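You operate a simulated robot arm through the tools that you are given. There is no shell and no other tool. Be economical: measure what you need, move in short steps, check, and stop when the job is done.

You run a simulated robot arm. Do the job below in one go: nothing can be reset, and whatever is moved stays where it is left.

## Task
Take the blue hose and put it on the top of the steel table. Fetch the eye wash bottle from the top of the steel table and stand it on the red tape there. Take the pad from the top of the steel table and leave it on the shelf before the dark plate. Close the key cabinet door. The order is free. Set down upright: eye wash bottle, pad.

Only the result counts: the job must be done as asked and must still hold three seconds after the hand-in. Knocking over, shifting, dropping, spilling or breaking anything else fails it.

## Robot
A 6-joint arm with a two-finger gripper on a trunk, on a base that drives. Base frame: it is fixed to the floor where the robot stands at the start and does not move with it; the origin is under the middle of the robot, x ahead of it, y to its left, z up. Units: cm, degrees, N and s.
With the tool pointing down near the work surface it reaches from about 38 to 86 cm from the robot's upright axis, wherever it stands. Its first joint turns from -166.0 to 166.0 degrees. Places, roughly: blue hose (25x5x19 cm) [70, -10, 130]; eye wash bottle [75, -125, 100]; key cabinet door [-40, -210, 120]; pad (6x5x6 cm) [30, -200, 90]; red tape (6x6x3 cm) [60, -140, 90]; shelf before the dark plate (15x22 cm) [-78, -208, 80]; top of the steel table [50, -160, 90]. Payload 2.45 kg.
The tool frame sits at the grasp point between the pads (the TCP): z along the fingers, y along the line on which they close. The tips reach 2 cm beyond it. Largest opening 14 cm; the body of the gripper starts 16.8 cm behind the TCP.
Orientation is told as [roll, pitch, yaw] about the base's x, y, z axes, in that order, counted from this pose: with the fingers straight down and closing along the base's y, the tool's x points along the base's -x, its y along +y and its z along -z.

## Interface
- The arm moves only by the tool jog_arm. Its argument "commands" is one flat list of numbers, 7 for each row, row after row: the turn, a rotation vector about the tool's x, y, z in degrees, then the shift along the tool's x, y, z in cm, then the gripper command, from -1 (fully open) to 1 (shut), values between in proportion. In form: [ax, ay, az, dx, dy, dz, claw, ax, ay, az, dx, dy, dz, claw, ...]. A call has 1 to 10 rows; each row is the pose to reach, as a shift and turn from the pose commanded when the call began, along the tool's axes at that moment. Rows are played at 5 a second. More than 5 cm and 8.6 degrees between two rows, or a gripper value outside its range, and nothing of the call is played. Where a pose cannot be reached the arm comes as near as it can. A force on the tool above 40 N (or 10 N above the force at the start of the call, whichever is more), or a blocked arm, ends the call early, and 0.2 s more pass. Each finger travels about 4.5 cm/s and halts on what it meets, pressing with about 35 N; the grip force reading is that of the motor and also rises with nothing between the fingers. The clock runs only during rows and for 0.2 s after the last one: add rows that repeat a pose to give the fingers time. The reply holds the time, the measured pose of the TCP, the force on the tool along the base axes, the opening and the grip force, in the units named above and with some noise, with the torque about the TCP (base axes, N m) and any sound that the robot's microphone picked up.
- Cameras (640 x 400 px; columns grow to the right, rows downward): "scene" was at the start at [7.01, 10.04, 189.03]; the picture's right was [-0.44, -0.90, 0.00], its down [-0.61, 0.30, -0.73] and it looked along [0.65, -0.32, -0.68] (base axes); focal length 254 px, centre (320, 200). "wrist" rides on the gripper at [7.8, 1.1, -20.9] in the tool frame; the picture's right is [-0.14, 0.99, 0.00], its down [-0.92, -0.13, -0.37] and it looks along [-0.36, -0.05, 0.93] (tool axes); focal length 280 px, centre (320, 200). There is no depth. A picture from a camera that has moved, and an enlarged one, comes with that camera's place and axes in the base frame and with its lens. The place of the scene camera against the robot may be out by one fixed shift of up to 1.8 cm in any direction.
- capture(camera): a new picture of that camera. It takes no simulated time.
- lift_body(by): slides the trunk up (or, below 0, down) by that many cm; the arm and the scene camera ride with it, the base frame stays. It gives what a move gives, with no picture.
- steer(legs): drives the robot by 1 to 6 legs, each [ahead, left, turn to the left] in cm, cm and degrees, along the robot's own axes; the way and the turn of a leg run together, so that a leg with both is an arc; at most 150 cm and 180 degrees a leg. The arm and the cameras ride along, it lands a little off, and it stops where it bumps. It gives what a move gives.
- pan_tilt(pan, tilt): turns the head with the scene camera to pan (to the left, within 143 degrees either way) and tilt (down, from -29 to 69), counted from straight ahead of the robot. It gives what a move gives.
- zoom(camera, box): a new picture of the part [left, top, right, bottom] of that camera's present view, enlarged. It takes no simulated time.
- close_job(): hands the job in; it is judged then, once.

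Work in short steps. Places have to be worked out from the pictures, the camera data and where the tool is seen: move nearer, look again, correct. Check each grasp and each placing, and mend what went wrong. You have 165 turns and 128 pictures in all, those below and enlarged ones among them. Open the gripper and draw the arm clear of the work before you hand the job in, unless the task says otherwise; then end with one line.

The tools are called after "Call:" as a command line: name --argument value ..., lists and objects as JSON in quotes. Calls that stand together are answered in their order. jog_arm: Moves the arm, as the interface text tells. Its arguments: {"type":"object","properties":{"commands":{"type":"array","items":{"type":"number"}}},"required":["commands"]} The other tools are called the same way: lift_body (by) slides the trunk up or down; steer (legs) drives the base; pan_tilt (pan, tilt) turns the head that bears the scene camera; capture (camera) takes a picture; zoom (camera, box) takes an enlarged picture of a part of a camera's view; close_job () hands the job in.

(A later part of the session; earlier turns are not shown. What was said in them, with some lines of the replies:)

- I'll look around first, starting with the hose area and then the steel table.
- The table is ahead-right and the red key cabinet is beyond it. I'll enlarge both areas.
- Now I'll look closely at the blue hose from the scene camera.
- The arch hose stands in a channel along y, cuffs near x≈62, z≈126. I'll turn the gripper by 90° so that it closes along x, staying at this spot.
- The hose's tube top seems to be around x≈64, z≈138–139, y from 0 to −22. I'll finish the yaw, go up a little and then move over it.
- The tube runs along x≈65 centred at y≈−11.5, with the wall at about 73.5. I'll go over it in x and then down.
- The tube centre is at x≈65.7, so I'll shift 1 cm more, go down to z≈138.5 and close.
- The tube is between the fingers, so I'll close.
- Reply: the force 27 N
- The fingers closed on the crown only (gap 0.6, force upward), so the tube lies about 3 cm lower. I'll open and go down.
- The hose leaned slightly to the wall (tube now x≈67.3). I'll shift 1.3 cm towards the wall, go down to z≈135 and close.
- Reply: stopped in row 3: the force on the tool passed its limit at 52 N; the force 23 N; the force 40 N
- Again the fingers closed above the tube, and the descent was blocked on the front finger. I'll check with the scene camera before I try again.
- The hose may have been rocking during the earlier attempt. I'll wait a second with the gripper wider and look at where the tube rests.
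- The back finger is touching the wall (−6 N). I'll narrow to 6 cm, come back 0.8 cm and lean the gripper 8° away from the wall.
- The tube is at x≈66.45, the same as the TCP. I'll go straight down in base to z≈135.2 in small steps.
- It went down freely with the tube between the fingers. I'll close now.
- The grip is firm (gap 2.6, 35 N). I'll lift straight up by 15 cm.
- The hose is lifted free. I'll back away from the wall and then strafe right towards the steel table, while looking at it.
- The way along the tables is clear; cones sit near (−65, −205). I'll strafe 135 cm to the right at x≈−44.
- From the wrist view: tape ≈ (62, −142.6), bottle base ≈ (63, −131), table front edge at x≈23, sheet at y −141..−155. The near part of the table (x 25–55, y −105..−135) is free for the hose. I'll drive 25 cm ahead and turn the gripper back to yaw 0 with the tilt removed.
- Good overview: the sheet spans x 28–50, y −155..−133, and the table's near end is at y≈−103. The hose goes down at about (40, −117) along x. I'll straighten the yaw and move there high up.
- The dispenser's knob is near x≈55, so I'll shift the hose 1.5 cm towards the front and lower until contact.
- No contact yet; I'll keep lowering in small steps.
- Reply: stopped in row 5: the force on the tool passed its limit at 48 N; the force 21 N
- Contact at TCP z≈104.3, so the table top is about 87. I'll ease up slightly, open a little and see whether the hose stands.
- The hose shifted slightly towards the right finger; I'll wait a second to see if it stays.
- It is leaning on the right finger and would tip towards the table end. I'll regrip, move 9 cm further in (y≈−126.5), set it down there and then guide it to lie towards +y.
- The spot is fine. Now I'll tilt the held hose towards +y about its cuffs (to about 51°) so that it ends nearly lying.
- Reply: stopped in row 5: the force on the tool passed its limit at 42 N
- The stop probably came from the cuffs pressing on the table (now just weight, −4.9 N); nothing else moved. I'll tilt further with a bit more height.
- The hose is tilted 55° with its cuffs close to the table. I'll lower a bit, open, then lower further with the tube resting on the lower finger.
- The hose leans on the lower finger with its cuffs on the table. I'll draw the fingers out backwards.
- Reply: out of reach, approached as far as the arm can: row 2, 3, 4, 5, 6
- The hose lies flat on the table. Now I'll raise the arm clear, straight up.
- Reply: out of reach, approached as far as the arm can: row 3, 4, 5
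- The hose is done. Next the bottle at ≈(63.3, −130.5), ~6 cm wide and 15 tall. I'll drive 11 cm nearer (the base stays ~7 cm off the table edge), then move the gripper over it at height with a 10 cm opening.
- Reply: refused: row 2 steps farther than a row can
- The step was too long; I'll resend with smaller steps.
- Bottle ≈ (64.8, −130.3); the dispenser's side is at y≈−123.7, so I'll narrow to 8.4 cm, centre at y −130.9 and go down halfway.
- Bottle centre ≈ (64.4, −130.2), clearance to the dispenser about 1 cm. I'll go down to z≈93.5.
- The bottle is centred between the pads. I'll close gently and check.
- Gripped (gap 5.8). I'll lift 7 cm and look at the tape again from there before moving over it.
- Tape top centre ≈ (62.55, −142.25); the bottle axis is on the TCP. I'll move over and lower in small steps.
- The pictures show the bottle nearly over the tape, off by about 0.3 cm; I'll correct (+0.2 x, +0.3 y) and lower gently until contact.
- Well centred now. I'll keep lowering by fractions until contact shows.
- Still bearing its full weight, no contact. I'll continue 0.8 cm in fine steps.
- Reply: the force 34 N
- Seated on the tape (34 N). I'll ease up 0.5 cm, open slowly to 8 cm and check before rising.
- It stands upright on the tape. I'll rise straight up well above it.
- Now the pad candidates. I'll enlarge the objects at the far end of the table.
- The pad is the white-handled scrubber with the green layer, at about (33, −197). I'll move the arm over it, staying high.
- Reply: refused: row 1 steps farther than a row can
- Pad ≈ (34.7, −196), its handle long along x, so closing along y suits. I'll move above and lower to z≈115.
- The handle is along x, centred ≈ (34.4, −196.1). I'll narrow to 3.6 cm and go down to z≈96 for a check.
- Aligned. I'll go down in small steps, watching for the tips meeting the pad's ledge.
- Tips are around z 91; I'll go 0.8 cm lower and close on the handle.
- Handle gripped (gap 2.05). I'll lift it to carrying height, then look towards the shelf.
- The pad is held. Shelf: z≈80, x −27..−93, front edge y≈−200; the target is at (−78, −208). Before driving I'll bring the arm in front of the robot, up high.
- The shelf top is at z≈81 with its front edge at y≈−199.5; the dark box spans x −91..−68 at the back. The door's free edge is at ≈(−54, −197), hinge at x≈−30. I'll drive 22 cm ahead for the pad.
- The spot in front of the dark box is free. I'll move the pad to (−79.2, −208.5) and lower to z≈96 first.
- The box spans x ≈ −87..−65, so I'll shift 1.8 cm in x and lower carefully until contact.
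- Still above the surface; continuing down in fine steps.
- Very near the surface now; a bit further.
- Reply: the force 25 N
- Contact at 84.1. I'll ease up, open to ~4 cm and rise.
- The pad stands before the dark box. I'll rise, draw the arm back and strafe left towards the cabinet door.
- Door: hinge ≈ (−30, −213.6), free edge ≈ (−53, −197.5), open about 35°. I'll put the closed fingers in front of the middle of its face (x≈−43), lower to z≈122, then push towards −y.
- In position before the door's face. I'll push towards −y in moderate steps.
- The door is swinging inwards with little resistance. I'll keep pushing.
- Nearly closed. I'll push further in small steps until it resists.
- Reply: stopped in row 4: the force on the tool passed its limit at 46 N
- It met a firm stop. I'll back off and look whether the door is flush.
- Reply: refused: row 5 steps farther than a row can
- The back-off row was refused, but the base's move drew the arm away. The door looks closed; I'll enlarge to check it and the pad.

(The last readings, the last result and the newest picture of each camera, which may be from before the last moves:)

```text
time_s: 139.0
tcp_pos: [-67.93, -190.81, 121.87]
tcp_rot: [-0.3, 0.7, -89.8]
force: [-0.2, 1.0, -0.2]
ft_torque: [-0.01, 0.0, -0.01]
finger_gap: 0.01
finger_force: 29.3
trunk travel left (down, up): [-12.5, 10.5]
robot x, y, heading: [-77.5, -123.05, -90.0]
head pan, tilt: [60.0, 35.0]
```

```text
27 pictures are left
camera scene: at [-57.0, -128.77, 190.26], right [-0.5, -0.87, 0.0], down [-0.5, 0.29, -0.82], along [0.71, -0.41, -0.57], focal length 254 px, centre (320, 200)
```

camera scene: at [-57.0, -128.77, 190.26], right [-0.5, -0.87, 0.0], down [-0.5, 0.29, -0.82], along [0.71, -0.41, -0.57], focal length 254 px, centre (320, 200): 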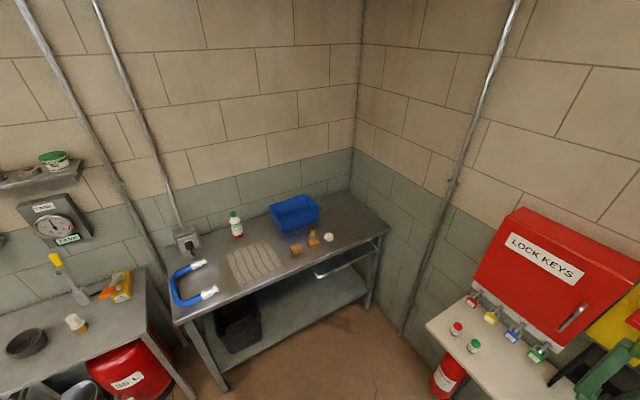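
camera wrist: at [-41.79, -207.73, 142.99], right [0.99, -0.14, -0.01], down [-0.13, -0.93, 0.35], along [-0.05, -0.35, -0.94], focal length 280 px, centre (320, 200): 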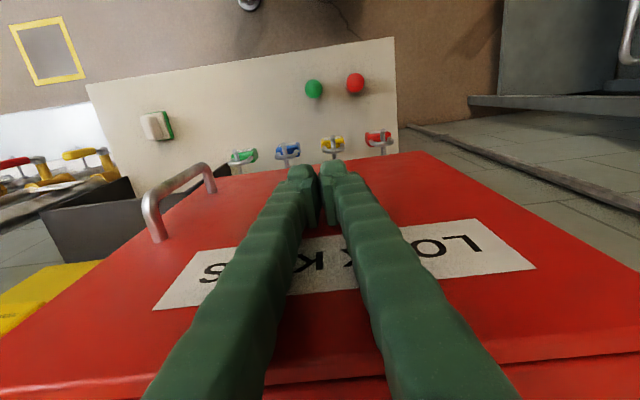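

The door is flush and the pad is in place. Last check of the table, then I'll open the gripper and draw the arm back.

Call:
zoom --camera "scene" --box '[150, 190, 350, 320]'

Call:
jog_arm --commands '[0, 0, 0, 3, 0, -3, 0.5, 0, 0, 0, 6, 0, -6, 0, 0, 0, 0, 9, 0, -9, -0.5, 0, 0, 0, 12, 0, -12, -1, 0, 0, 0, 15, 0, -15, -1, 0, 0, 0, 15, 0, -15, -1]'

Call:
steer --legs '[[-20, 0, 0]]'

Call:
pan_tilt --pan 10 --tilt 30

Call:
capture --camera "scene"

```text
3.08 times, centred on (250, 255) of scene
camera zoom: at [-57.0, -128.77, 190.26], right [-0.5, -0.87, 0.0], down [-0.5, 0.29, -0.82], along [0.71, -0.41, -0.57], focal length 782 px, centre (535, 31)
```

zoom: 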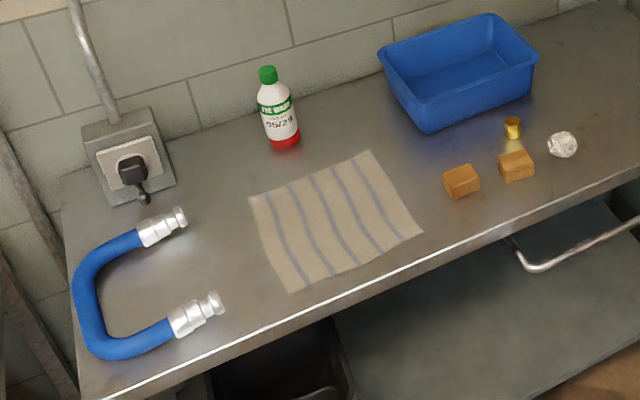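

```text
time_s: 140.4
tcp_pos: [-67.89, -175.96, 137.03]
tcp_rot: [-0.2, 0.6, -89.7]
force: [1.0, 0.6, -0.2]
ft_torque: [0.03, 0.0, -0.03]
finger_gap: 11.97
finger_force: 0.0
trunk travel left (down, up): [-12.5, 10.5]
robot x, y, heading: [-76.73, -123.01, -90.1]
head pan, tilt: [60.0, 35.0]
```

```text
time_s: 142.0
tcp_pos: [-68.06, -156.49, 137.14]
tcp_rot: [-0.1, 0.5, -89.9]
force: [0.0, 0.6, -0.3]
ft_torque: [-0.07, 0.02, -0.04]
finger_gap: 13.99
finger_force: 0.1
trunk travel left (down, up): [-12.5, 10.5]
robot x, y, heading: [-77.24, -103.89, -90.0]
head pan, tilt: [60.0, 35.0]
```

```text
time_s: 143.2
tcp_pos: [-68.09, -156.68, 137.11]
tcp_rot: [-0.2, 0.4, -89.9]
force: [-0.4, 0.7, 0.2]
ft_torque: [-0.02, 0.01, 0.03]
finger_gap: 14.05
finger_force: 0.1
trunk travel left (down, up): [-12.5, 10.5]
robot x, y, heading: [-76.8, -103.42, -90.2]
head pan, tilt: [10.0, 30.0]
```

```text
25 pictures are left
camera scene: at [-63.06, -114.0, 191.04], right [-0.98, -0.17, 0.0], down [-0.09, 0.49, -0.87], along [0.15, -0.85, -0.5], focal length 254 px, centre (320, 200)
```

scene: 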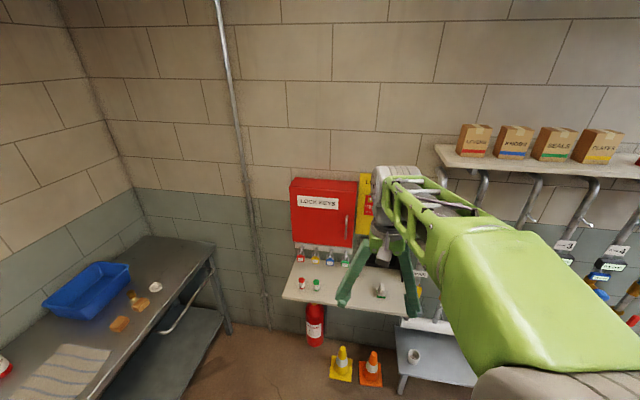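

Everything is in place: the hose is on the table, the bottle stands upright on the tape, the pad is on the shelf before the dark plate, the door is closed and the gripper is open and clear. I'm handing in.

Call:
close_job

```text
The job is handed in.
```

The job is handed in: the blue hose lies on the steel table, the eye wash bottle stands on the red tape, the pad stands on the shelf before the dark plate, and the key cabinet door is closed.
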